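You operate a simulated robot arm through the tools that you are given. There is no shell and no other tool. Be economical: measure what you need, move in short steps, check, and stop when the job is done.

Carry out the task below with a simulated robot arm. There is one attempt and no reset: what you move stays moved.

JOB
Ladle olives twice from barrel two into the tub on the board.
Fine: grid out first and back in after, ladle back where it stood; spill nothing. Set down upright: ladle with holes.

It is judged by the outcome, as a careful person would: the job done as asked, and still so three seconds after it is handed in. It fails if anything else is knocked over, pushed out of place, dropped, spilled or broken.

ROBOT AND FRAMES
A 6-joint arm with a two-finger parallel gripper on a trunk, on a base that drives. Base frame: it is fixed to the floor where the robot stands at the start and does not move with it; the origin is under the middle of the robot, x ahead of it, y to its left, z up; the surface under the hand at the start is at about z = 0.82. Readings come in m, degrees, newtons and seconds.
Its first joint turns from -166.0 to 166.0 degrees. Places, roughly: barrel one [0.7, -0.6, 0.4]; barrel three [0.7, 1, 0.4]; barrel two [0.7, 0.2, 0.4]; board between barrels two and three [0.7, 0.6, 0.8]; tub with the green label [1.25, -1.25, 1.25]. Payload 3.91 kg.
Tool frame: the origin (TCP) lies between the finger pads and is the grasp point; the fingertips stand 0.03 m ahead of it; z points along the fingers, y is the line along which they close. Largest opening 0.11 m; finger width 0.02, thickness 0.01; the body of the gripper, 0.048 by 0.112 m, starts 0.055 m behind the TCP.
Orientation is that of the tool frame in the base frame, as a unit quaternion [x, y, z, w]. With the fingers straight down and closing along the base's y, the tool's x points along the base's -x, its y along +y and its z along -z.

CONTROLS
- The arm moves only by the tool jog_arm. Its argument "steps" is text: rows parted by semicolons, each of 7 numbers parted by spaces: the closure, from 0 (fully open) to 1 (shut), then the shift along the tool's x, y, z in m, then the turn, a rotation vector about the tool's x, y, z in degrees. In form: grip x y z rx ry rz; .... A call has 1 to 12 rows; each row shifts and turns the commanded pose from where the row before left it, along the tool's axes as they then stand. A row lasts 0.2 s, in which the tool goes at most 0.05 m and 8.6 degrees; a call with a longer step from one row to the next is refused whole, and so is a gripper value outside its range. Where a pose cannot be reached the arm comes as near as it can. A force on the tool above 40 N (or 10 N above the force at the start of the call, whichever is more), or a blocked arm, ends the call early, and 0.2 s more pass. The fingers move at their own pace (about 0.153 m/s each) and stop on an object; they squeeze with about 22 N. The grip force told is the motor's: it shows also when the fingers shut on nothing. Time passes only in rows, and 0.2 s behind the last, so rows that do not move let the fingers close. It gives the time, the measured TCP pose, the force on the tool (base axes), the opening and the grip force at its end, in the units of the frame above (readings bear some noise), with the torque about the TCP (base axes, N m) and any sound that the robot's microphone picked up.
- Cameras (640 x 400 px; columns grow to the right, rows downward): "scene" is now at [0.2196, 0.2225, 1.3763]; the picture's right is [-0.14, -0.99, 0.00], its down [-0.51, 0.07, -0.86] and it looks along [0.85, -0.12, -0.51] (base axes); focal length 214 px, centre (320, 200). "wrist" rides on the gripper at [0.072, 0.017, -0.103] in the tool frame; the picture's right is [-0.23, 0.97, 0.00], its down [-0.76, -0.18, -0.62] and it looks along [-0.61, -0.14, 0.78] (tool axes); focal length 222 px, centre (320, 200). There is no depth. A picture from a camera that has moved, and an enlarged one, comes with that camera's place and axes in the base frame and with its lens.
- get_image(camera): a new picture of that camera. It takes no simulated time.
- roll_base(legs): drives the robot by 1 to 6 legs, each [ahead, turn to the left] in m and degrees, along the robot's own axes; the way and the turn of a leg run together, so that a leg with both is an arc; at most 1.5 m and 180 degrees a leg. The arm and the cameras ride along, it lands a little off, and it stops where it bumps. It gives what a move gives.
- turn_head(pan, tilt): turns the head with the scene camera to pan (to the left, within 120 degrees either way) and tilt (down, from -29 to 69), counted from straight ahead of the robot. It gives what a move gives.
- inspect(camera, box): a new picture of the part [left, top, right, bottom] of that camera's present view, enlarged. It takes no simulated time.
- sign_off(): hands the job in; it is judged then, once.

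Go step by step. Nothing tells you exact positions but the pictures and the camera data: compare them with the known pose of the tool, close in by small moves and look again before you grip or let go. The budget is 120 turns and 98 pictures, counting those below and the enlarged ones. Unless the task says otherwise, let go and move clear before handing in, and close with one line.

The tools are called after "Request:" as name(argument=value, ...) on one line, values as JSON. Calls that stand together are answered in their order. jog_arm: Moves the arm, as the interface text tells. Its arguments: {"type":"object","properties":{"steps":{"type":"string"}},"required":["steps"]} The other tools are called the same way: roll_base (legs) drives the base; turn_head (pan, tilt) turns the head that bears the scene camera; get_image (camera) takes a picture; inspect (camera, box) takes an enlarged picture of a part of a camera's view; sign_off () hands the job in.

At the start:

```text
t: 0.0
ee_pos: [0.6262, 0.1022, 1.2881]
tcp_rot: [0.0, 1.0, -0.001, 0.0]
ft_force: [-0.4, 0.0, -0.1]
moment: [0.0, 0.0, -0.01]
grip_width: 0.1099
finger_force: 0.2
robot x, y, heading: [0.004, -0.002, 0.2]
head pan, tilt: [-7.8, 30.8]
```

scene: 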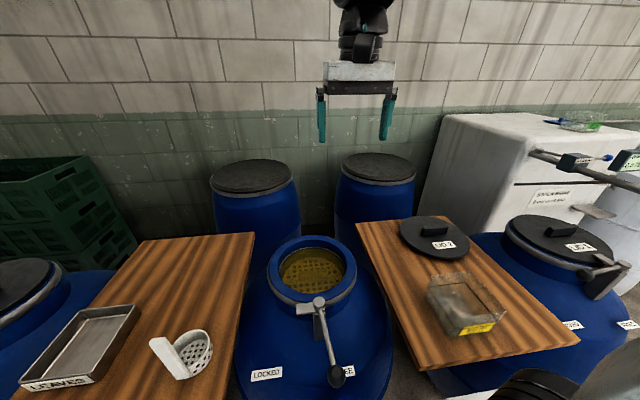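
wrist: 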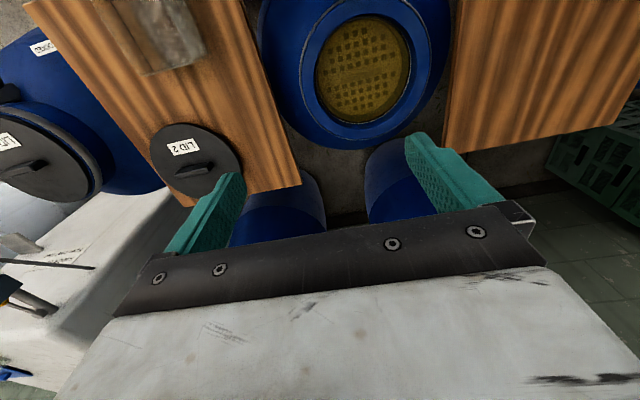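

I see barrel two open with a grid inside, boards to its left and right, a ladle with holes on the left board and a yellow-labelled tub on the right one. I'll look closer first.

Request:
inspect(camera="scene", box=[220, 220, 400, 400])

Request:
inspect(camera="scene", box=[0, 230, 240, 400])

Request:
inspect(camera="scene", box=[380, 90, 640, 400])

```text
2.22 times, centred on (310, 310) of scene
camera zoom: at [0.2196, 0.2225, 1.3763], right [-0.14, -0.99, 0.0], down [-0.51, 0.07, -0.86], along [0.85, -0.12, -0.51], focal length 477 px, centre (342, -44)
```

zoom: 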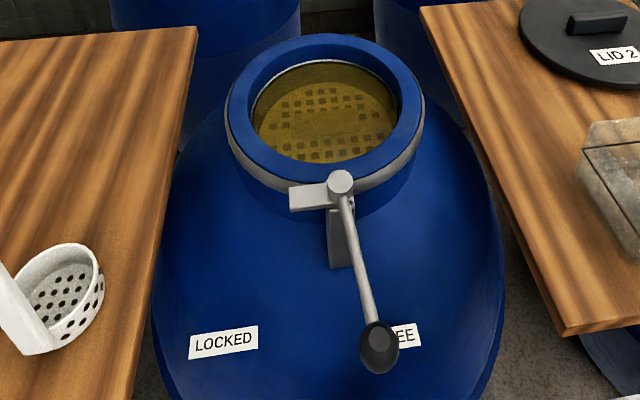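

```text
2.35 times, centred on (120, 315) of scene
camera zoom: at [0.2196, 0.2225, 1.3763], right [-0.14, -0.99, 0.0], down [-0.51, 0.07, -0.86], along [0.85, -0.12, -0.51], focal length 505 px, centre (791, -71)
```

zoom: 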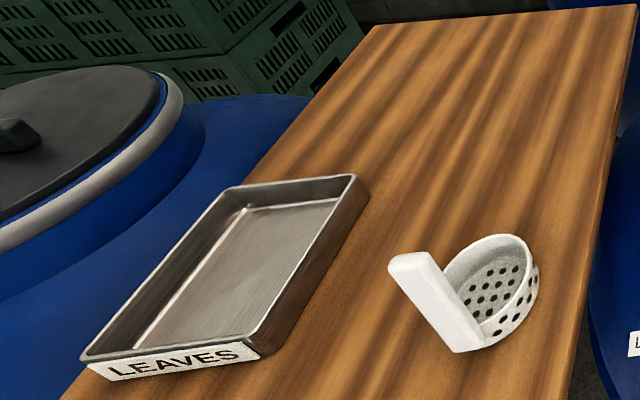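

```text
1.29 times, centred on (510, 245) of scene
camera zoom: at [0.2196, 0.2225, 1.3763], right [-0.14, -0.99, 0.0], down [-0.51, 0.07, -0.86], along [0.85, -0.12, -0.51], focal length 277 px, centre (75, 142)
```

zoom: 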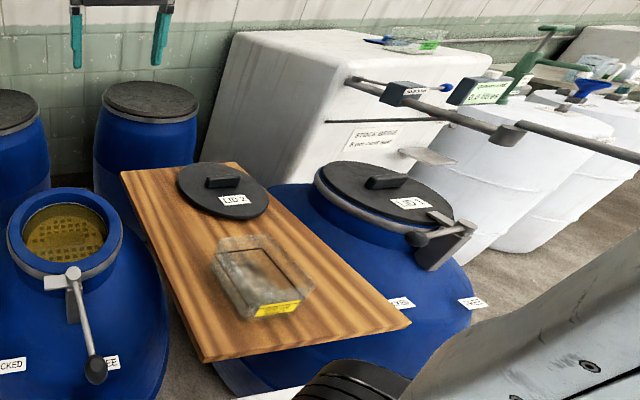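

Barrel two's mouth is near (0.70, 0.19, ~0.85) and its lever seems to point at FREE. I bring the hand closer over the mouth to see the grid.

Request:
jog_arm(steps="0 -0.005 0.015 0.04 0 0 0;0 -0.005 0.015 0.04 0 0 0;0 -0.005 0.015 0.04 0 0 0;0 -0.005 0.015 0.04 0 0 0;0 -0.005 0.015 0.04 0 0 0;0 -0.005 0.015 0.04 0 0 0")

Request:
get_image(camera="wrist")

Request:
turn_head(pan=0, tilt=55)

Request:
get_image(camera="scene")

```text
t: 1.4
ee_pos: [0.6552, 0.1904, 1.0482]
tcp_rot: [-0.001, 1.0, 0.0, 0.0]
ft_force: [0.4, -1.1, 0.4]
moment: [-0.04, 0.0, 0.0]
grip_width: 0.1101
finger_force: 0.0
robot x, y, heading: [0.0001, 0.0016, -0.1]
head pan, tilt: [-7.8, 30.8]
```

```text
92 pictures are left
camera wrist: at [0.5834, 0.2069, 1.1513], right [0.23, 0.97, 0.0], down [0.76, -0.18, 0.62], along [0.61, -0.14, -0.78], focal length 222 px, centre (320, 200)
```

wrist: 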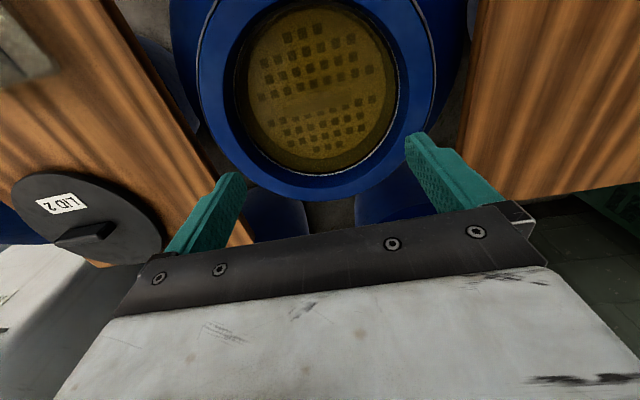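

```text
t: 2.3
ee_pos: [0.6549, 0.1914, 1.0484]
tcp_rot: [-0.001, 1.0, -0.001, 0.001]
ft_force: [0.7, 0.8, 0.1]
moment: [-0.01, 0.0, -0.04]
grip_width: 0.1099
finger_force: 0.1
robot x, y, heading: [0.0007, 0.0017, 0.1]
head pan, tilt: [0.0, 55.0]
```

```text
91 pictures are left
camera scene: at [0.2025, 0.2347, 1.3417], right [0.0, -1.0, 0.0], down [-0.82, 0.0, -0.57], along [0.57, 0.0, -0.82], focal length 214 px, centre (320, 200)
```

scene: 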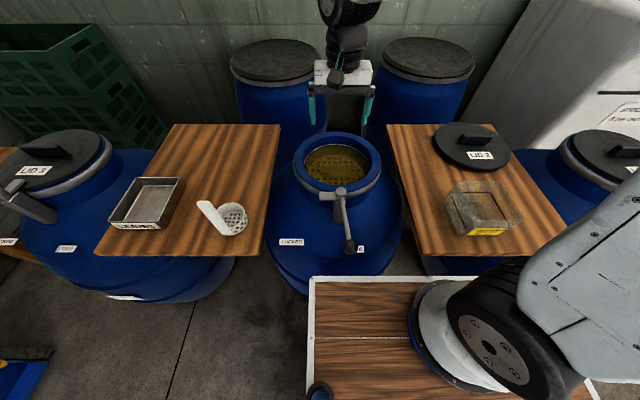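

Request:
inspect(camera="wrist", box=[220, 0, 420, 190])

Request:
inspect(camera="scene", box=[90, 110, 300, 270])

Request:
inspect(camera="scene", box=[260, 110, 420, 270])

Request:
inspect(camera="scene", box=[380, 110, 580, 270])

```text
2.11 times, centred on (320, 95) of wrist
camera zoom: at [0.5838, 0.2068, 1.1515], right [0.23, 0.97, 0.0], down [0.76, -0.18, 0.62], along [0.61, -0.14, -0.78], focal length 468 px, centre (320, 421)
```

zoom: 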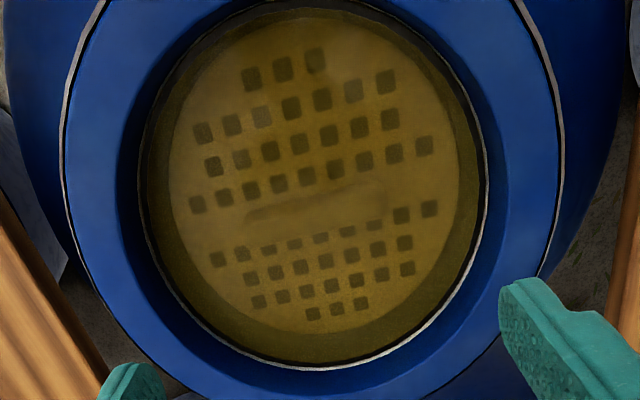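

```text
2.50 times, centred on (195, 190) of scene
camera zoom: at [0.2025, 0.2347, 1.3417], right [0.0, -1.0, 0.0], down [-0.82, 0.0, -0.57], along [0.57, 0.0, -0.82], focal length 536 px, centre (632, 225)
```

zoom: 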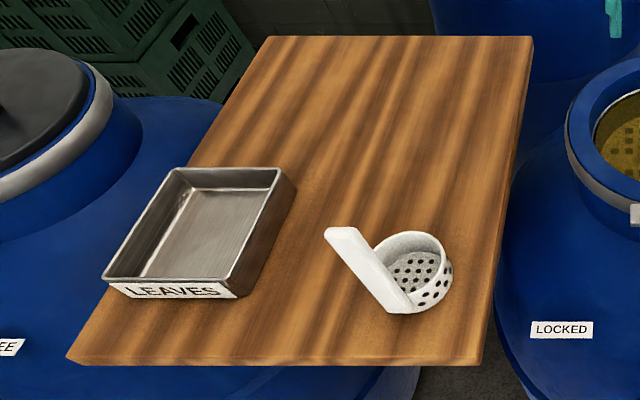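

```text
2.50 times, centred on (340, 190) of scene
camera zoom: at [0.2025, 0.2347, 1.3417], right [0.0, -1.0, 0.0], down [-0.82, 0.0, -0.57], along [0.57, 0.0, -0.82], focal length 536 px, centre (270, 225)
```

zoom: 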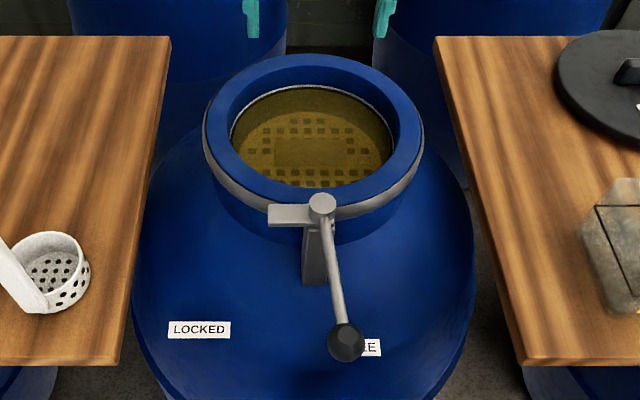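

```text
2.50 times, centred on (480, 190) of scene
camera zoom: at [0.2025, 0.2347, 1.3417], right [0.0, -1.0, 0.0], down [-0.82, 0.0, -0.57], along [0.57, 0.0, -0.82], focal length 536 px, centre (-80, 225)
```

zoom: 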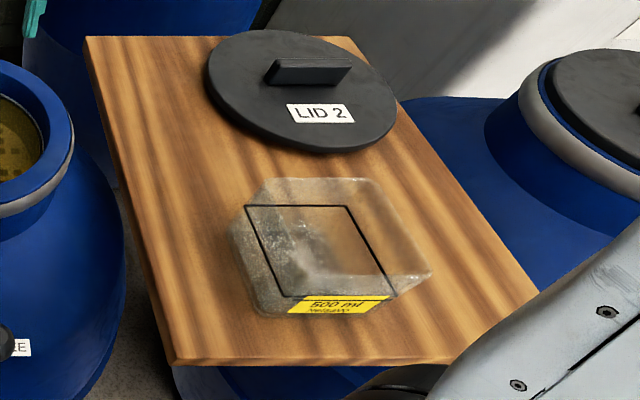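

The grid has a submerged upright handle bar lying along y near (0.65, 0.19). I turn the hand by 90° so the fingers close along x, and look again.

Request:
jog_arm(steps="0 0 0 0 0 0 8.2;0 0 0 0 0 0 8.2;0 0 0 0 0 0 8.2;0 0 0 0 0 0 8.2;0 0 0 0 0 0 8.2;0 0 0 0 0 0 8.2;0 0 0 0 0 0 8.2;0 0 0 0 0 0 8.2;0 0 0 0 0 0 8.2;0 0 0 0 0 0 8.2;0 0 0 0 0 0 8")

Request:
get_image(camera="wrist")

Request:
inspect(camera="wrist", box=[220, 0, 420, 150])

Request:
inspect(camera="scene", box=[290, 120, 390, 220])

```text
t: 4.7
ee_pos: [0.6571, 0.1923, 1.0476]
tcp_rot: [0.708, 0.706, 0.0, 0.0]
ft_force: [-0.8, -0.3, 0.5]
moment: [-0.01, 0.03, 0.03]
grip_width: 0.1103
finger_force: 0.1
robot x, y, heading: [0.0031, -0.0004, 0.0]
head pan, tilt: [0.0, 55.0]
```

```text
86 pictures are left
camera wrist: at [0.6754, 0.2649, 1.1505], right [0.97, -0.23, 0.0], down [-0.18, -0.76, 0.62], along [-0.14, -0.61, -0.78], focal length 222 px, centre (320, 200)
```

wrist: 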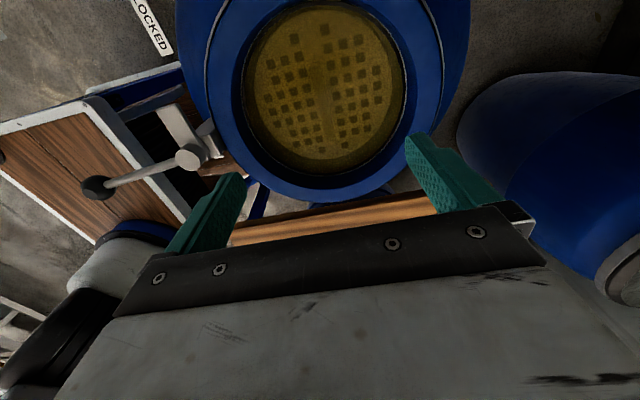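

```text
2.67 times, centred on (320, 75) of wrist
camera zoom: at [0.6754, 0.2649, 1.1505], right [0.97, -0.23, 0.0], down [-0.18, -0.76, 0.62], along [-0.14, -0.61, -0.78], focal length 592 px, centre (320, 533)
```

zoom: 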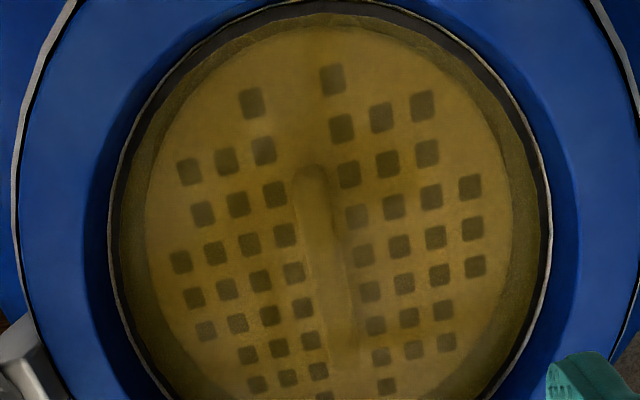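

```text
4.00 times, centred on (340, 170) of scene
camera zoom: at [0.2024, 0.2348, 1.3416], right [0.0, -1.0, 0.0], down [-0.82, 0.0, -0.57], along [0.57, 0.0, -0.82], focal length 858 px, centre (240, 320)
```

zoom: 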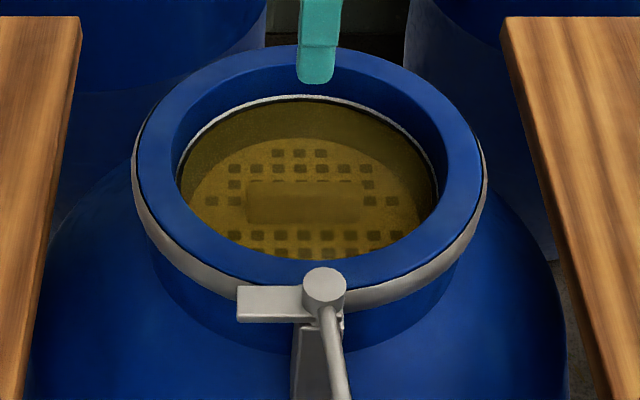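

The handle bar's top sits around (0.66, 0.19, 0.865), about 17 mm thick. I go down to just above it with fingers half closed and look.

Request:
jog_arm(steps="0.3 0 0.001 0.035 0 0 0;0.3 0 0.001 0.035 0 0 0;0.3 0 0.001 0.03 0 0 0;0.3 0 0 0.02 0 0 0;0.3 0 0 0.01 0 0 0")

Request:
inspect(camera="wrist", box=[160, 0, 480, 200])

Request:
inspect(camera="scene", box=[290, 120, 390, 220])

```text
t: 5.9
ee_pos: [0.658, 0.1934, 0.9187]
tcp_rot: [0.707, 0.708, 0.0, 0.001]
ft_force: [-0.6, -0.2, 1.0]
moment: [-0.02, -0.02, 0.02]
grip_width: 0.077
finger_force: 0.0
robot x, y, heading: [0.0046, -0.0013, -0.1]
head pan, tilt: [0.0, 55.0]
```

```text
2.00 times, centred on (320, 100) of wrist
camera zoom: at [0.6777, 0.2653, 1.0209], right [0.97, -0.23, 0.0], down [-0.18, -0.76, 0.62], along [-0.14, -0.61, -0.78], focal length 444 px, centre (320, 400)
```

zoom: 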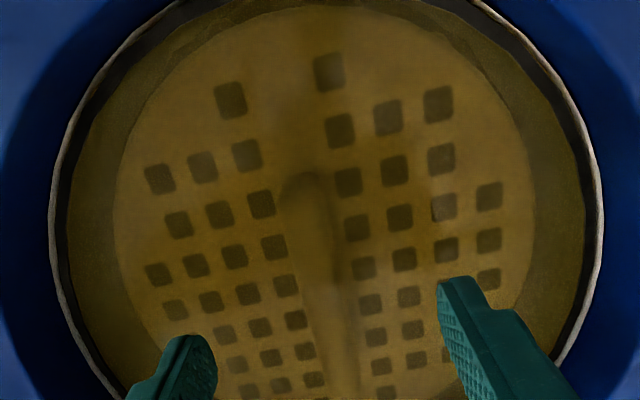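

```text
4.00 times, centred on (340, 170) of scene
camera zoom: at [0.2023, 0.2347, 1.3416], right [0.0, -1.0, 0.0], down [-0.82, 0.0, -0.57], along [0.57, 0.0, -0.82], focal length 858 px, centre (240, 320)
```

zoom: 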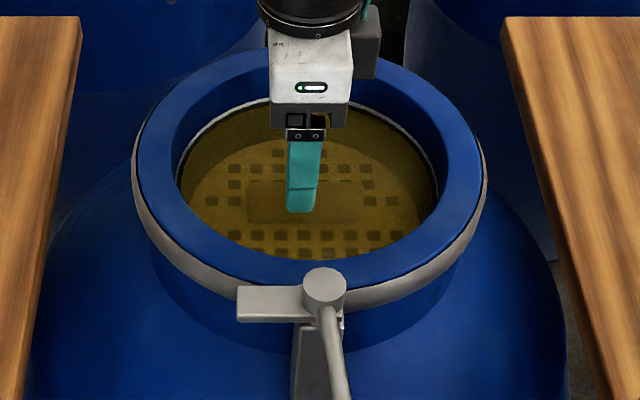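

Request:
inspect(camera="wrist", box=[260, 70, 380, 220])

```text
2.67 times, centred on (320, 145) of wrist
camera zoom: at [0.6777, 0.2653, 1.0209], right [0.97, -0.23, 0.0], down [-0.18, -0.76, 0.62], along [-0.14, -0.61, -0.78], focal length 592 px, centre (320, 347)
```

zoom: 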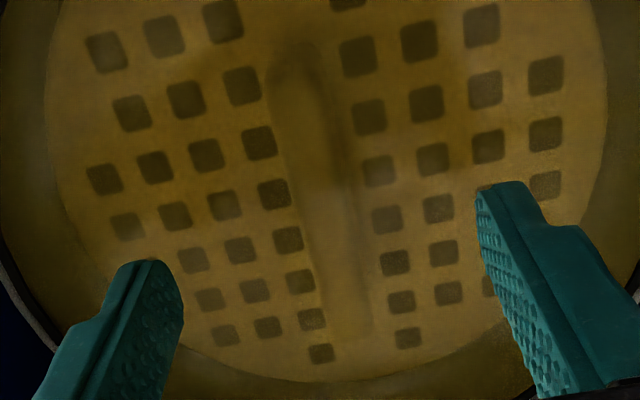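

Bar centre is about (0.660, 0.189); I descend slowly around it.

Request:
jog_arm(steps="0.3 -0.003 0.002 0.02 0 0 0;0.3 0 0 0.015 0 0 0;0.3 0 0 0.01 0 0 0;0.3 0 0 0.005 0 0 0")

Request:
inspect(camera="wrist", box=[240, 50, 400, 250])

Request:
inspect(camera="scene", box=[300, 130, 380, 210])

```text
t: 6.9
ee_pos: [0.662, 0.1897, 0.8677]
tcp_rot: [0.707, 0.707, 0.0, -0.001]
ft_force: [-0.2, -1.0, -0.2]
moment: [-0.01, 0.02, 0.01]
grip_width: 0.077
finger_force: 0.1
robot x, y, heading: [-0.0019, 0.001, 0.1]
head pan, tilt: [0.0, 55.0]
```

```text
2.00 times, centred on (320, 150) of wrist
camera zoom: at [0.6805, 0.2614, 0.971], right [0.97, -0.23, 0.0], down [-0.18, -0.76, 0.62], along [-0.14, -0.61, -0.78], focal length 444 px, centre (320, 300)
```

zoom: 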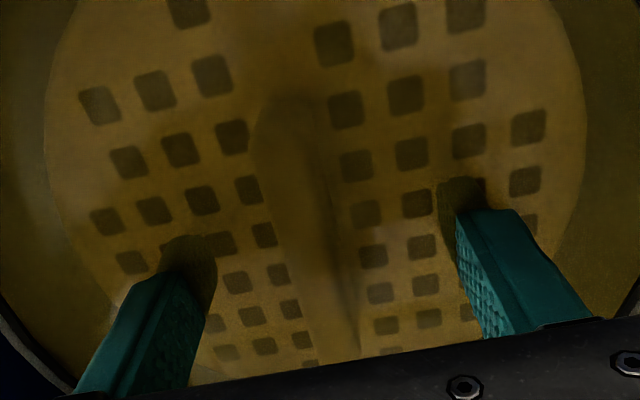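

```text
5.00 times, centred on (340, 170) of scene
camera zoom: at [0.2024, 0.2347, 1.3416], right [0.0, -1.0, 0.0], down [-0.82, 0.0, -0.57], along [0.57, 0.0, -0.82], focal length 1072 px, centre (220, 350)
```

zoom: 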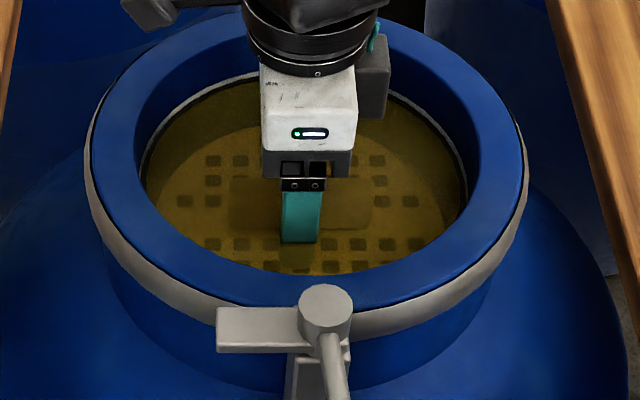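

Request:
jog_arm(steps="0.3 0 0 0.005 0 0 0;0.3 0 0 0.005 0 0 0;0.3 0 0 0.004 0 0 0")

Request:
inspect(camera="wrist", box=[240, 50, 400, 250])

```text
t: 7.7
ee_pos: [0.6637, 0.189, 0.857]
tcp_rot: [0.707, 0.707, 0.003, 0.001]
ft_force: [-4.0, -3.1, 19.1]
moment: [-0.16, 0.95, 0.17]
grip_width: 0.0793
finger_force: 2.0
robot x, y, heading: [0.0001, -0.0036, -0.0]
head pan, tilt: [0.0, 55.0]
stopped in row 3: the force on the tool passed its limit at 50 N (the readings are from after the stop); the commanded pose is now the measured one
```

```text
2.00 times, centred on (320, 150) of wrist
camera zoom: at [0.6813, 0.2613, 0.9614], right [0.97, -0.23, 0.0], down [-0.18, -0.76, 0.62], along [-0.14, -0.61, -0.78], focal length 444 px, centre (320, 300)
```

zoom: 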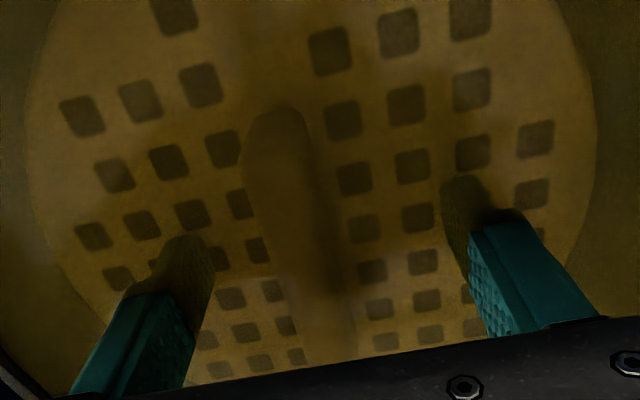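

The fingertips touched the grid plate, so the bar is between the fingers. I lift a few millimetres and close.

Request:
jog_arm(steps="0.3 0 0 -0.004 0 0 0;0.6 0 0 0 0 0 0;1 0 0 0 0 0 0;1 0 0 0 0 0 0;1 0 0 0 0 0 0")

Request:
inspect(camera="wrist", box=[240, 50, 400, 250])

```text
t: 8.8
ee_pos: [0.6628, 0.1899, 0.8606]
tcp_rot: [0.707, 0.707, 0.001, 0.001]
ft_force: [0.9, 0.6, -0.2]
moment: [0.03, 0.16, -0.05]
grip_width: 0.016
finger_force: 22.0
robot x, y, heading: [0.0005, 0.0046, -0.0]
head pan, tilt: [0.0, 55.0]
```

```text
2.00 times, centred on (320, 150) of wrist
camera zoom: at [0.6815, 0.2614, 0.9646], right [0.97, -0.23, 0.0], down [-0.18, -0.76, 0.62], along [-0.14, -0.61, -0.78], focal length 444 px, centre (320, 300)
```

zoom: 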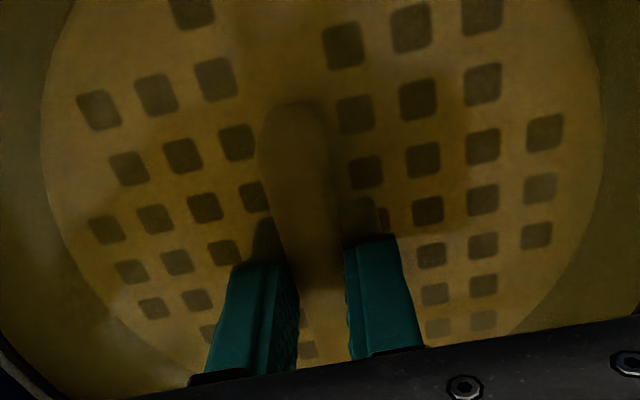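

The bar is gripped at 16 mm. I lift slowly, watching the force.

Request:
jog_arm(steps="1 0 0 -0.005 0 0 0;1 0 0 -0.01 0 0 0;1 0 0 -0.01 0 0 0;1 0 0 -0.01 0 0 0")

Request:
get_image(camera="scene")

```text
t: 9.8
ee_pos: [0.6628, 0.1901, 0.8962]
tcp_rot: [0.707, 0.707, 0.002, -0.001]
ft_force: [-0.3, -0.5, -1.8]
moment: [-0.02, 0.02, 0.04]
grip_width: 0.0158
finger_force: 22.0
robot x, y, heading: [-0.0007, 0.0007, 0.1]
head pan, tilt: [0.0, 55.0]
```

```text
76 pictures are left
camera scene: at [0.2027, 0.2347, 1.3416], right [0.0, -1.0, 0.0], down [-0.82, 0.0, -0.57], along [0.57, 0.0, -0.82], focal length 214 px, centre (320, 200)
```

scene: 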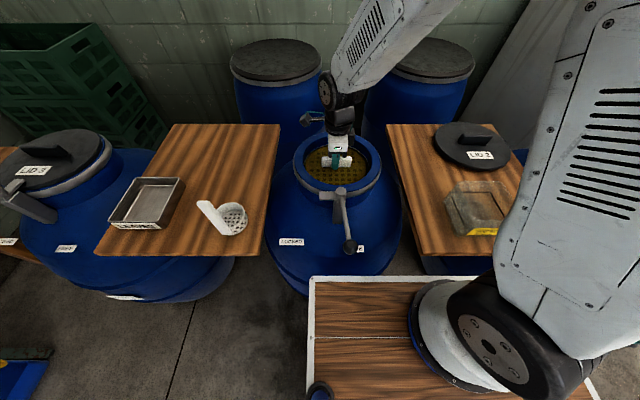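

Request:
jog_arm(steps="1 0 0 -0.02 0 0 0;1 0 0 -0.02 0 0 0;1 0 0 -0.025 0 0 0;1 0 0 -0.025 0 0 0;1 0 0 -0.025 0 0 0;1 0 0 0 0 0 0;1 0 0 0 0 0 0;1 0 0 0 0 0 0")

Request:
get_image(camera="scene")

Request:
inspect(camera="scene", box=[260, 100, 420, 260])

Request:
get_image(camera="wrist")

```text
t: 11.7
ee_pos: [0.6629, 0.1884, 1.0122]
tcp_rot: [0.707, 0.707, 0.002, 0.001]
ft_force: [0.0, -0.1, -1.9]
moment: [0.03, -0.05, 0.0]
grip_width: 0.0159
finger_force: 21.6
robot x, y, heading: [0.0007, 0.0024, -0.0]
head pan, tilt: [0.0, 55.0]
```

```text
75 pictures are left
camera scene: at [0.2026, 0.2347, 1.3416], right [0.0, -1.0, 0.0], down [-0.82, 0.0, -0.57], along [0.57, 0.0, -0.82], focal length 214 px, centre (320, 200)
```

scene: 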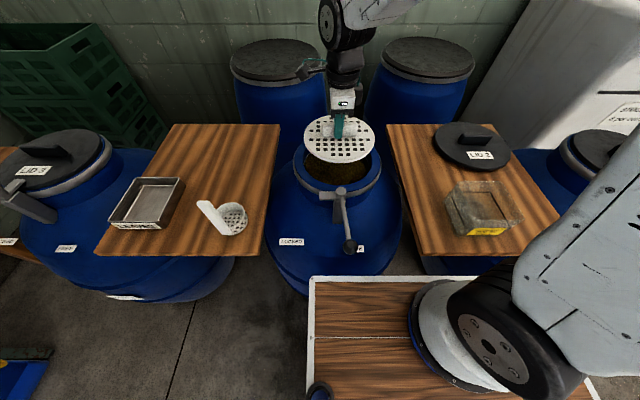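

```text
2.50 times, centred on (340, 180) of scene
camera zoom: at [0.2026, 0.2347, 1.3416], right [0.0, -1.0, 0.0], down [-0.82, 0.0, -0.57], along [0.57, 0.0, -0.82], focal length 536 px, centre (270, 250)
```

zoom: 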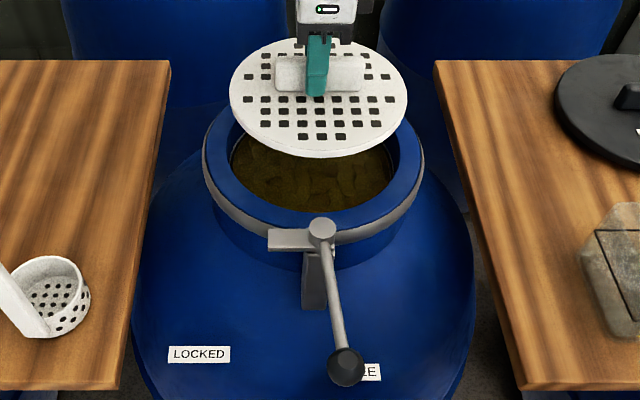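

```text
73 pictures are left
camera wrist: at [0.6803, 0.261, 1.1148], right [0.97, -0.23, 0.0], down [-0.18, -0.76, 0.62], along [-0.14, -0.61, -0.78], focal length 222 px, centre (320, 200)
```

wrist: 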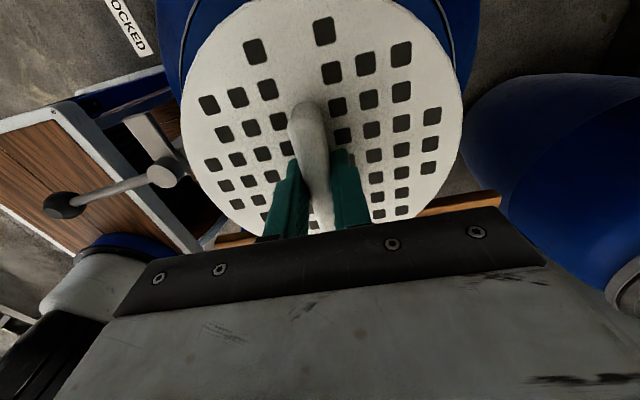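

The white grid is out and clean with olives visible below. I carry it to the free rear part of the left board, target (0.76, 0.51).

Request:
jog_arm(steps="1 0 0 0 0 0 0;1 0 0 0 0 0 0;1 0 0 0 0 0 0;1 0.03 0.01 -0.01 0 0 0;1 0.041 0.012 0 0 0 0;1 0.042 0.013 0 0 0 0;1 0.042 0.013 0 0 0 0;1 0.042 0.013 0 0 0 0;1 0.042 0.013 0 0 0 0;1 0.042 0.013 0 0 0 0;1 0.04 0.01 0 0 0 0;1 0 0 0 0 0 0")

Request:
get_image(camera="scene")

Request:
get_image(camera="wrist")

```text
t: 14.2
ee_pos: [0.7596, 0.5114, 1.0217]
tcp_rot: [0.707, 0.707, 0.002, 0.001]
ft_force: [0.0, 0.0, -2.4]
moment: [0.03, 0.0, 0.01]
grip_width: 0.0155
finger_force: 21.9
robot x, y, heading: [-0.0009, -0.0033, -0.3]
head pan, tilt: [0.0, 55.0]
```

```text
72 pictures are left
camera scene: at [0.2025, 0.2348, 1.3416], right [0.0, -1.0, 0.0], down [-0.82, 0.0, -0.57], along [0.57, 0.0, -0.82], focal length 214 px, centre (320, 200)
```

scene: 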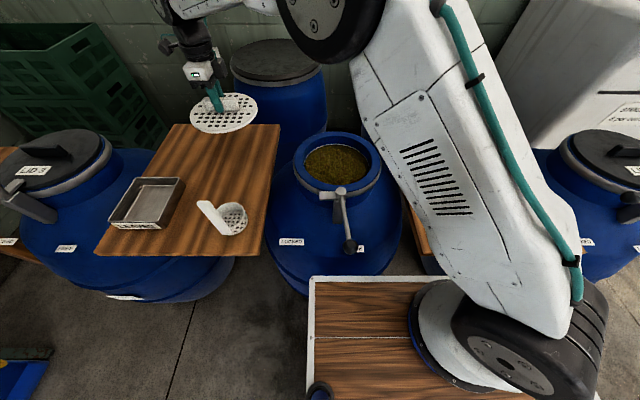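

```text
71 pictures are left
camera wrist: at [0.7776, 0.5832, 1.1251], right [0.97, -0.23, 0.0], down [-0.18, -0.76, 0.62], along [-0.14, -0.61, -0.78], focal length 222 px, centre (320, 200)
```

wrist: 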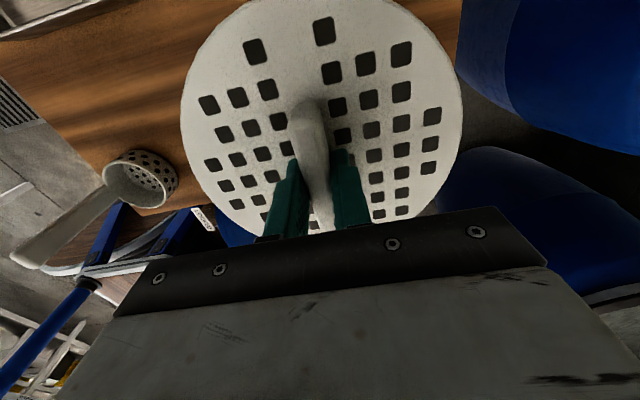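

Board space is clear. I shift 2 cm further onto the board and lower the grid.

Request:
jog_arm(steps="1 0.02 0 0.03 0 0 0;1 0 0 0.04 0 0 0;1 0 0 0.04 0 0 0;1 0 0 0.025 0 0 0;1 0 0 0.008 0 0 0;1 0 0 0.004 0 0 0")

Request:
inspect(camera="scene", box=[140, 60, 340, 200])

```text
t: 15.7
ee_pos: [0.7598, 0.5307, 0.8772]
tcp_rot: [0.707, 0.707, 0.002, 0.001]
ft_force: [0.1, -0.9, -1.8]
moment: [0.01, 0.03, 0.01]
grip_width: 0.0156
finger_force: 21.9
robot x, y, heading: [-0.0024, 0.0026, -0.0]
head pan, tilt: [0.0, 55.0]
```

```text
2.86 times, centred on (240, 130) of scene
camera zoom: at [0.2025, 0.2348, 1.3416], right [0.0, -1.0, 0.0], down [-0.82, 0.0, -0.57], along [0.57, 0.0, -0.82], focal length 613 px, centre (549, 400)
```

zoom: 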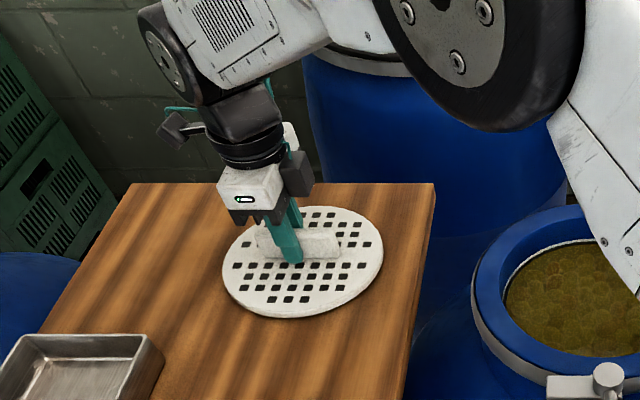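

Request:
jog_arm(steps="1 0 0 0.004 0 0 0;1 0 0 0.004 0 0 0;1 0 0 0.003 0 0 0;1 0 0 0.003 0 0 0")

```text
t: 16.6
ee_pos: [0.7628, 0.5314, 0.8681]
tcp_rot: [0.708, 0.706, 0.006, 0.0]
ft_force: [1.0, 1.2, 10.9]
moment: [-0.58, 0.94, 0.0]
grip_width: 0.0157
finger_force: 22.2
robot x, y, heading: [0.0026, 0.0018, -0.1]
head pan, tilt: [0.0, 55.0]
stopped in row 4: the force on the tool passed its limit at 44 N (the readings are from after the stop); the commanded pose is now the measured one
```

Contact with the board; I release and rise clear.

Request:
jog_arm(steps="1 0 0 -0.001 0 0 0;0.6 0 0 0 0 0 0;0.6 0 0 0 0 0 0;0.6 0 0 -0.02 0 0 0;0.6 0 0 -0.04 0 0 0;0.6 0 0 -0.05 0 0 0;0.6 -0.03 -0.02 -0.04 0 0 0;0.6 -0.03 -0.04 0 0 0 0;0.6 -0.02 -0.04 0 0 0 0;0.6 0 -0.04 0 0 0 0")

Request:
get_image(camera="wrist")

Request:
get_image(camera="scene")

```text
refused: row 7 steps farther than a row can; nothing moved
```

```text
69 pictures are left
camera wrist: at [0.7799, 0.6035, 0.9721], right [0.97, -0.23, 0.01], down [-0.18, -0.77, 0.62], along [-0.13, -0.6, -0.79], focal length 222 px, centre (320, 200)
```

wrist: 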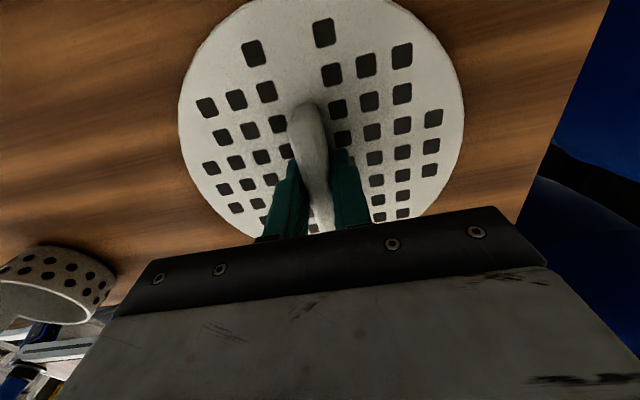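

```text
68 pictures are left
camera scene: at [0.2023, 0.2346, 1.3417], right [0.0, -1.0, 0.0], down [-0.82, 0.0, -0.57], along [0.57, 0.0, -0.82], focal length 214 px, centre (320, 200)
```

scene: 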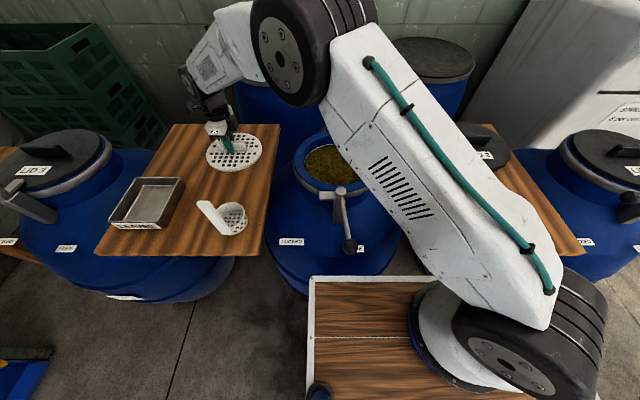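

Request:
jog_arm(steps="1 0 0 -0.001 0 0 0;0.6 0 0 0 0 0 0;0.6 0 0 0 0 0 0;0.6 0 0 -0.02 0 0 0;0.6 0 0 -0.04 0 0 0;0.6 0 0 -0.045 0 0 0;0.6 0 -0.02 -0.04 0 0 0;0.6 0 -0.045 0 0 0 0;0.6 0 -0.045 0 0 0 0;0.6 0 -0.045 0 0 0 0;0.6 0 -0.03 0 0 0 0")

Request:
get_image(camera="wrist")

Request:
get_image(camera="scene")

```text
t: 19.0
ee_pos: [0.5785, 0.53, 1.0119]
tcp_rot: [0.707, 0.707, 0.005, 0.001]
ft_force: [0.3, 0.4, 0.3]
moment: [0.02, 0.01, 0.05]
grip_width: 0.0438
finger_force: 0.1
robot x, y, heading: [0.0025, 0.0024, -0.3]
head pan, tilt: [0.0, 55.0]
```

```text
67 pictures are left
camera wrist: at [0.5956, 0.6023, 1.1165], right [0.97, -0.23, 0.01], down [-0.18, -0.77, 0.62], along [-0.14, -0.6, -0.79], focal length 222 px, centre (320, 200)
```

wrist: 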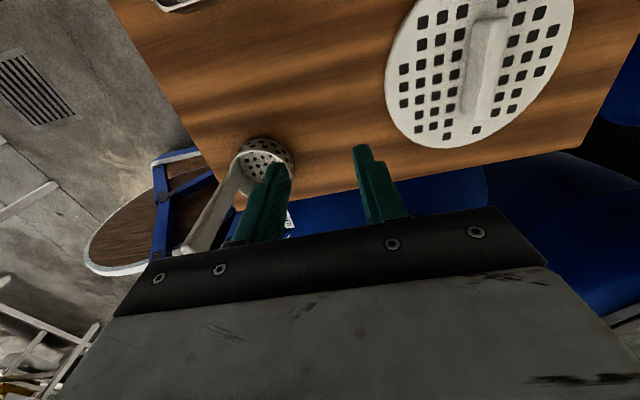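

```text
66 pictures are left
camera scene: at [0.2029, 0.2347, 1.3416], right [0.0, -1.0, 0.0], down [-0.82, 0.0, -0.57], along [0.57, 0.0, -0.82], focal length 214 px, centre (320, 200)
```

scene: 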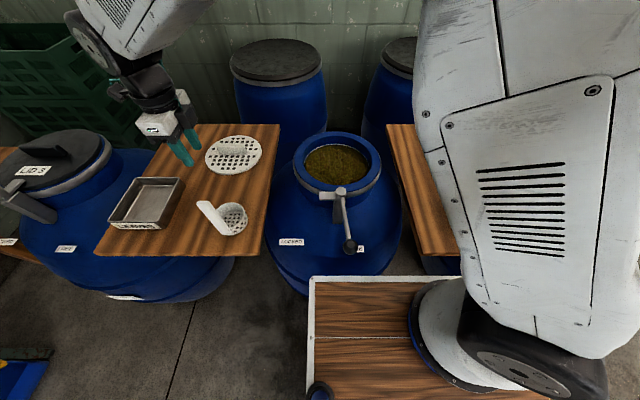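

The grid lies safely on the board. The ladle's handle seems vertical near (0.45, 0.47) up to z≈0.98, its cup on the +x side; I move above it for a better look.

Request:
jog_arm(steps="0.3 0 -0.02 -0.04 0 0 0;0.3 0 -0.03 -0.03 0 0 0;0.3 -0.01 -0.04 -0.02 0 0 0;0.3 -0.01 -0.03 0 0 0 0;0.3 0 0 0 0 0 0")

Request:
get_image(camera="wrist")

Request:
inspect(camera="scene", box=[180, 180, 270, 250])

```text
t: 20.2
ee_pos: [0.4556, 0.5101, 1.1003]
tcp_rot: [0.707, 0.708, 0.005, 0.001]
ft_force: [0.1, 0.3, -0.5]
moment: [-0.01, -0.01, -0.02]
grip_width: 0.0768
finger_force: 0.1
robot x, y, heading: [0.0008, -0.0014, 0.2]
head pan, tilt: [0.0, 55.0]
```

```text
65 pictures are left
camera wrist: at [0.4737, 0.5826, 1.2044], right [0.97, -0.23, 0.01], down [-0.18, -0.77, 0.62], along [-0.14, -0.6, -0.79], focal length 222 px, centre (320, 200)
```

wrist: 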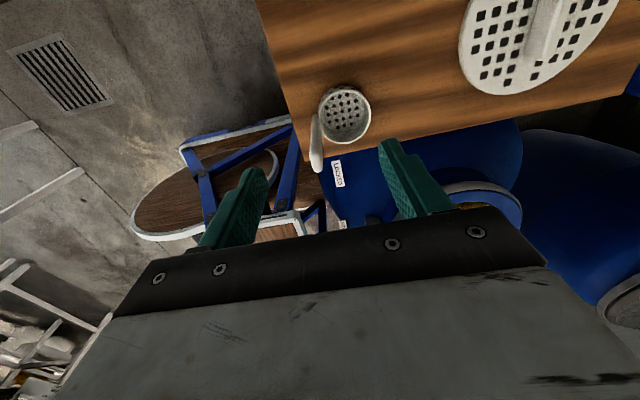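

```text
5.71 times, centred on (225, 215) of scene
camera zoom: at [0.2026, 0.2347, 1.3416], right [0.0, -1.0, 0.0], down [-0.82, 0.0, -0.57], along [0.57, 0.0, -0.82], focal length 1226 px, centre (863, 114)
```

zoom: 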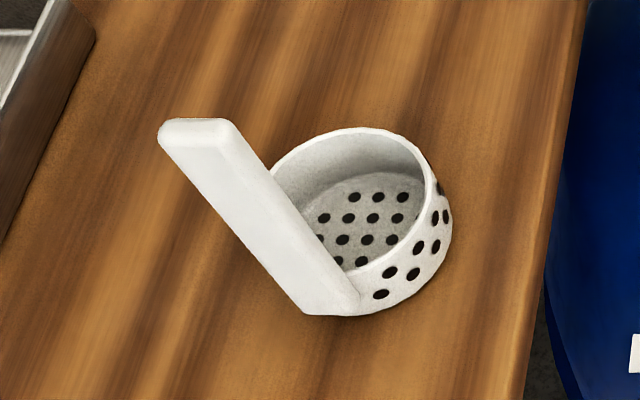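

Request:
inspect(camera="wrist", box=[280, 75, 400, 185])

```text
3.64 times, centred on (340, 130) of wrist
camera zoom: at [0.4737, 0.5826, 1.2044], right [0.97, -0.23, 0.01], down [-0.18, -0.77, 0.62], along [-0.14, -0.6, -0.79], focal length 808 px, centre (247, 454)
```

zoom: 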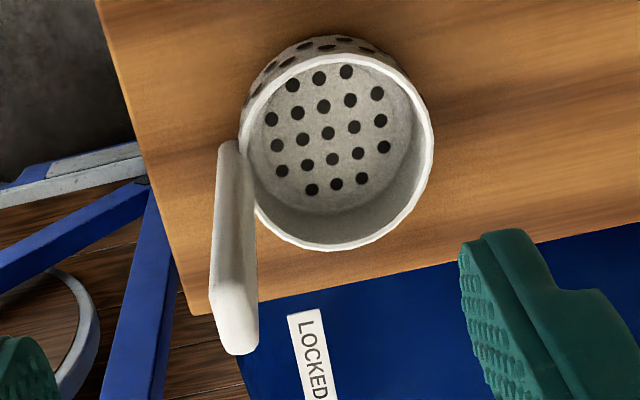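

Handle top is at about (0.444, 0.468, 0.987), thin across x, 25 mm wide, turned a few degrees. I align above it and look again.

Request:
jog_arm(steps="0.3 -0.021 -0.006 0.02 0 0 0;0.3 -0.021 -0.006 0.03 0 0 0;0.3 0 0 0 0 0 -8;0.3 0 0 0.02 0 0 0;0.3 0 0 0 0 0 0")

Request:
inspect(camera="wrist", box=[220, 60, 420, 220])

Request:
inspect(camera="scene", box=[150, 140, 270, 250])

```text
t: 21.4
ee_pos: [0.4429, 0.4694, 1.0296]
tcp_rot: [0.656, 0.755, 0.005, 0.001]
ft_force: [-1.3, 0.1, 0.3]
moment: [-0.01, -0.02, 0.0]
grip_width: 0.0772
finger_force: 0.1
robot x, y, heading: [-0.0004, -0.0018, 0.1]
head pan, tilt: [0.0, 55.0]
```

```text
2.50 times, centred on (320, 140) of wrist
camera zoom: at [0.4505, 0.5424, 1.133], right [1.0, -0.09, 0.01], down [-0.07, -0.78, 0.62], along [-0.05, -0.62, -0.79], focal length 555 px, centre (320, 350)
```

zoom: 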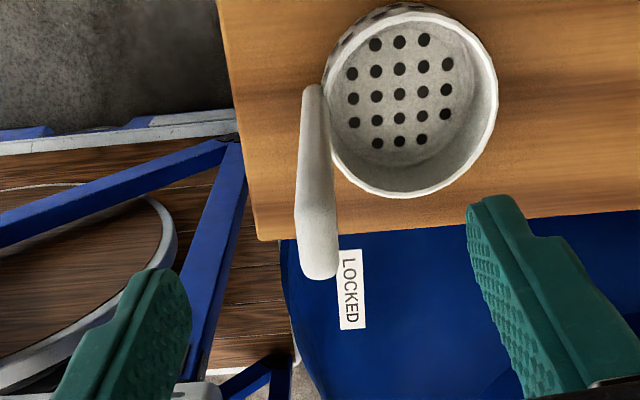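

```text
3.64 times, centred on (210, 195) of scene
camera zoom: at [0.2025, 0.2347, 1.3416], right [0.0, -1.0, 0.0], down [-0.82, 0.0, -0.57], along [0.57, 0.0, -0.82], focal length 780 px, centre (720, 218)
```

zoom: 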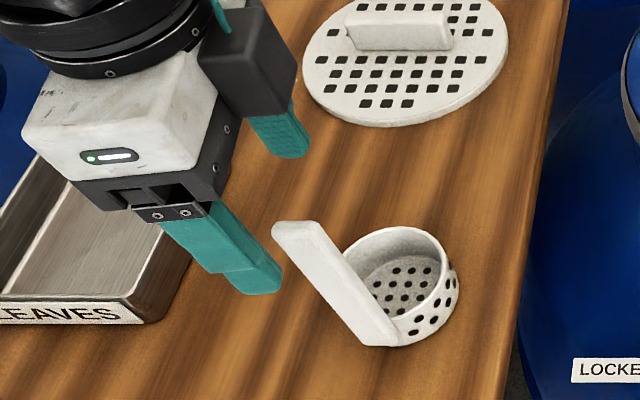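

Alignment looks good; descend around the handle.

Request:
jog_arm(steps="0.3 0 0 0.02 0 0 0;0.3 0 0 0.02 0 0 0;0.3 -0.002 0 0.02 0 0 0;0.3 0 0 0.014 0 0 0")

Request:
inspect(camera="wrist", box=[220, 60, 420, 260])

Request:
inspect(camera="scene", box=[150, 140, 270, 250])

```text
t: 22.4
ee_pos: [0.4438, 0.4664, 0.9554]
tcp_rot: [0.656, 0.755, 0.005, 0.0]
ft_force: [0.3, -0.5, -0.9]
moment: [-0.01, 0.0, -0.02]
grip_width: 0.0768
finger_force: 0.0
robot x, y, heading: [0.003, 0.0042, 0.0]
head pan, tilt: [0.0, 55.0]
```

```text
2.00 times, centred on (320, 160) of wrist
camera zoom: at [0.4515, 0.5398, 1.0595], right [1.0, -0.09, 0.01], down [-0.07, -0.78, 0.62], along [-0.05, -0.62, -0.79], focal length 444 px, centre (320, 280)
```

zoom: 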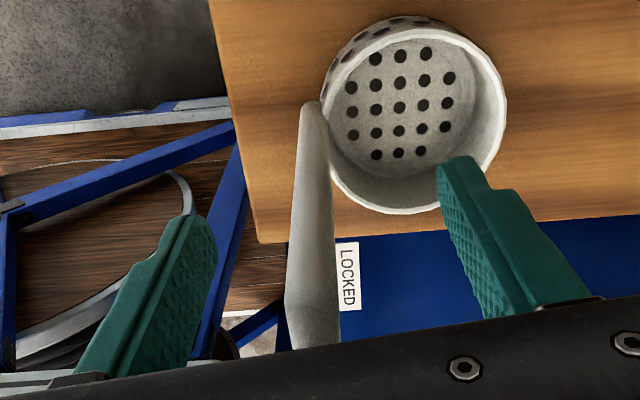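

```text
3.64 times, centred on (210, 195) of scene
camera zoom: at [0.2025, 0.2346, 1.3416], right [0.0, -1.0, 0.0], down [-0.82, 0.0, -0.57], along [0.57, 0.0, -0.82], focal length 780 px, centre (720, 218)
```

zoom: 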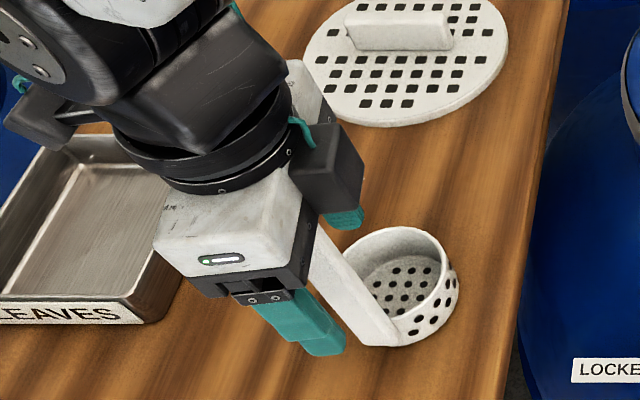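

Request:
jog_arm(steps="0.3 0 -0.002 0 0 0 0;0.6 0 0 0 0 0 0;0.8 0 0 0 0 0 0;1 0 0 0 0 0 0;1 0 0 0 0 0 0")

Request:
inspect(camera="wrist", box=[220, 60, 420, 260])

```text
t: 23.6
ee_pos: [0.4407, 0.4664, 0.9565]
tcp_rot: [0.656, 0.754, 0.006, 0.001]
ft_force: [0.1, 0.0, -0.6]
moment: [0.01, -0.02, 0.04]
grip_width: 0.0115
finger_force: 22.0
robot x, y, heading: [0.0009, -0.0016, -0.1]
head pan, tilt: [0.0, 55.0]
```

```text
2.00 times, centred on (320, 160) of wrist
camera zoom: at [0.4494, 0.5397, 1.0596], right [1.0, -0.09, 0.01], down [-0.07, -0.78, 0.62], along [-0.05, -0.62, -0.79], focal length 444 px, centre (320, 280)
```

zoom: 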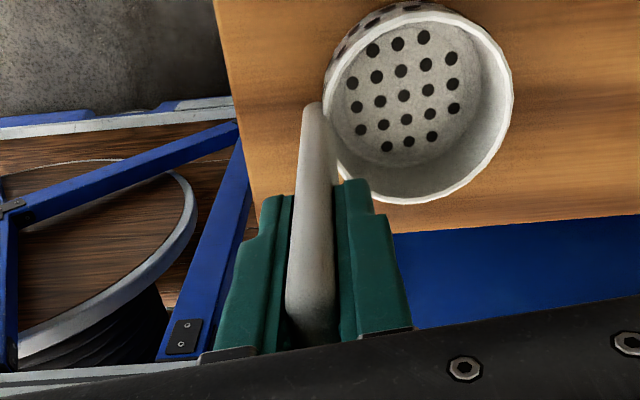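

The ladle is held firmly (11.5 mm). I lift it straight up and turn the hand back so the cup faces +y.

Request:
jog_arm(steps="1 0 0 -0.02 0 0 0;1 0 0 -0.045 0 0 0;1 0 0 -0.045 0 0 -8.2;1 0 0 -0.03 0 0 -8.2;1 0 0 0 0 0 -8.2;1 0 0 0 0 0 -8.2;1 0 0 0 0 0 -8.2;1 0 0 0 0 0 -8.2;1 0 0 0 0 0 -8.2;1 0 0 0 0 0 -8.2;1 0 0 0 0 0 -8.2;1 0 0 0 0 0 -8.2")

Request:
get_image(camera="wrist")

Request:
get_image(camera="scene")

```text
t: 26.2
ee_pos: [0.4415, 0.4665, 1.0955]
tcp_rot: [-0.001, 1.0, 0.003, 0.004]
ft_force: [-0.7, -0.6, -1.1]
moment: [0.01, 0.0, 0.01]
grip_width: 0.0117
finger_force: 22.7
robot x, y, heading: [0.0013, -0.0012, -0.1]
head pan, tilt: [0.0, 55.0]
```

```text
57 pictures are left
camera wrist: at [0.3696, 0.4816, 1.1985], right [0.23, 0.97, 0.01], down [0.76, -0.18, 0.63], along [0.61, -0.14, -0.78], focal length 222 px, centre (320, 200)
```

wrist: 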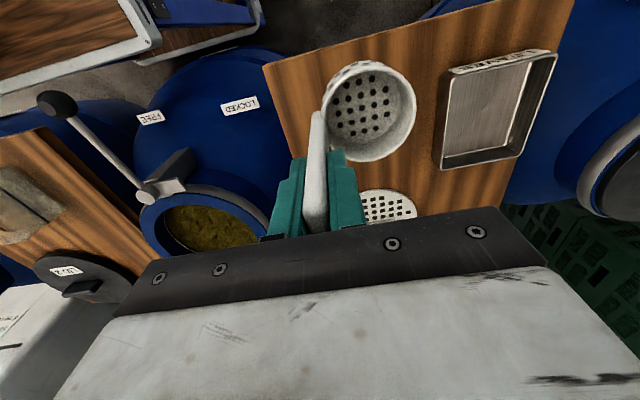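

```text
56 pictures are left
camera scene: at [0.2025, 0.2347, 1.3416], right [0.0, -1.0, 0.0], down [-0.82, 0.0, -0.57], along [0.57, 0.0, -0.82], focal length 214 px, centre (320, 200)
```

scene: 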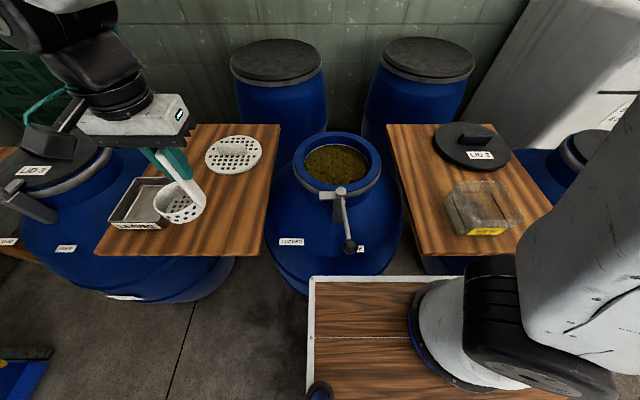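

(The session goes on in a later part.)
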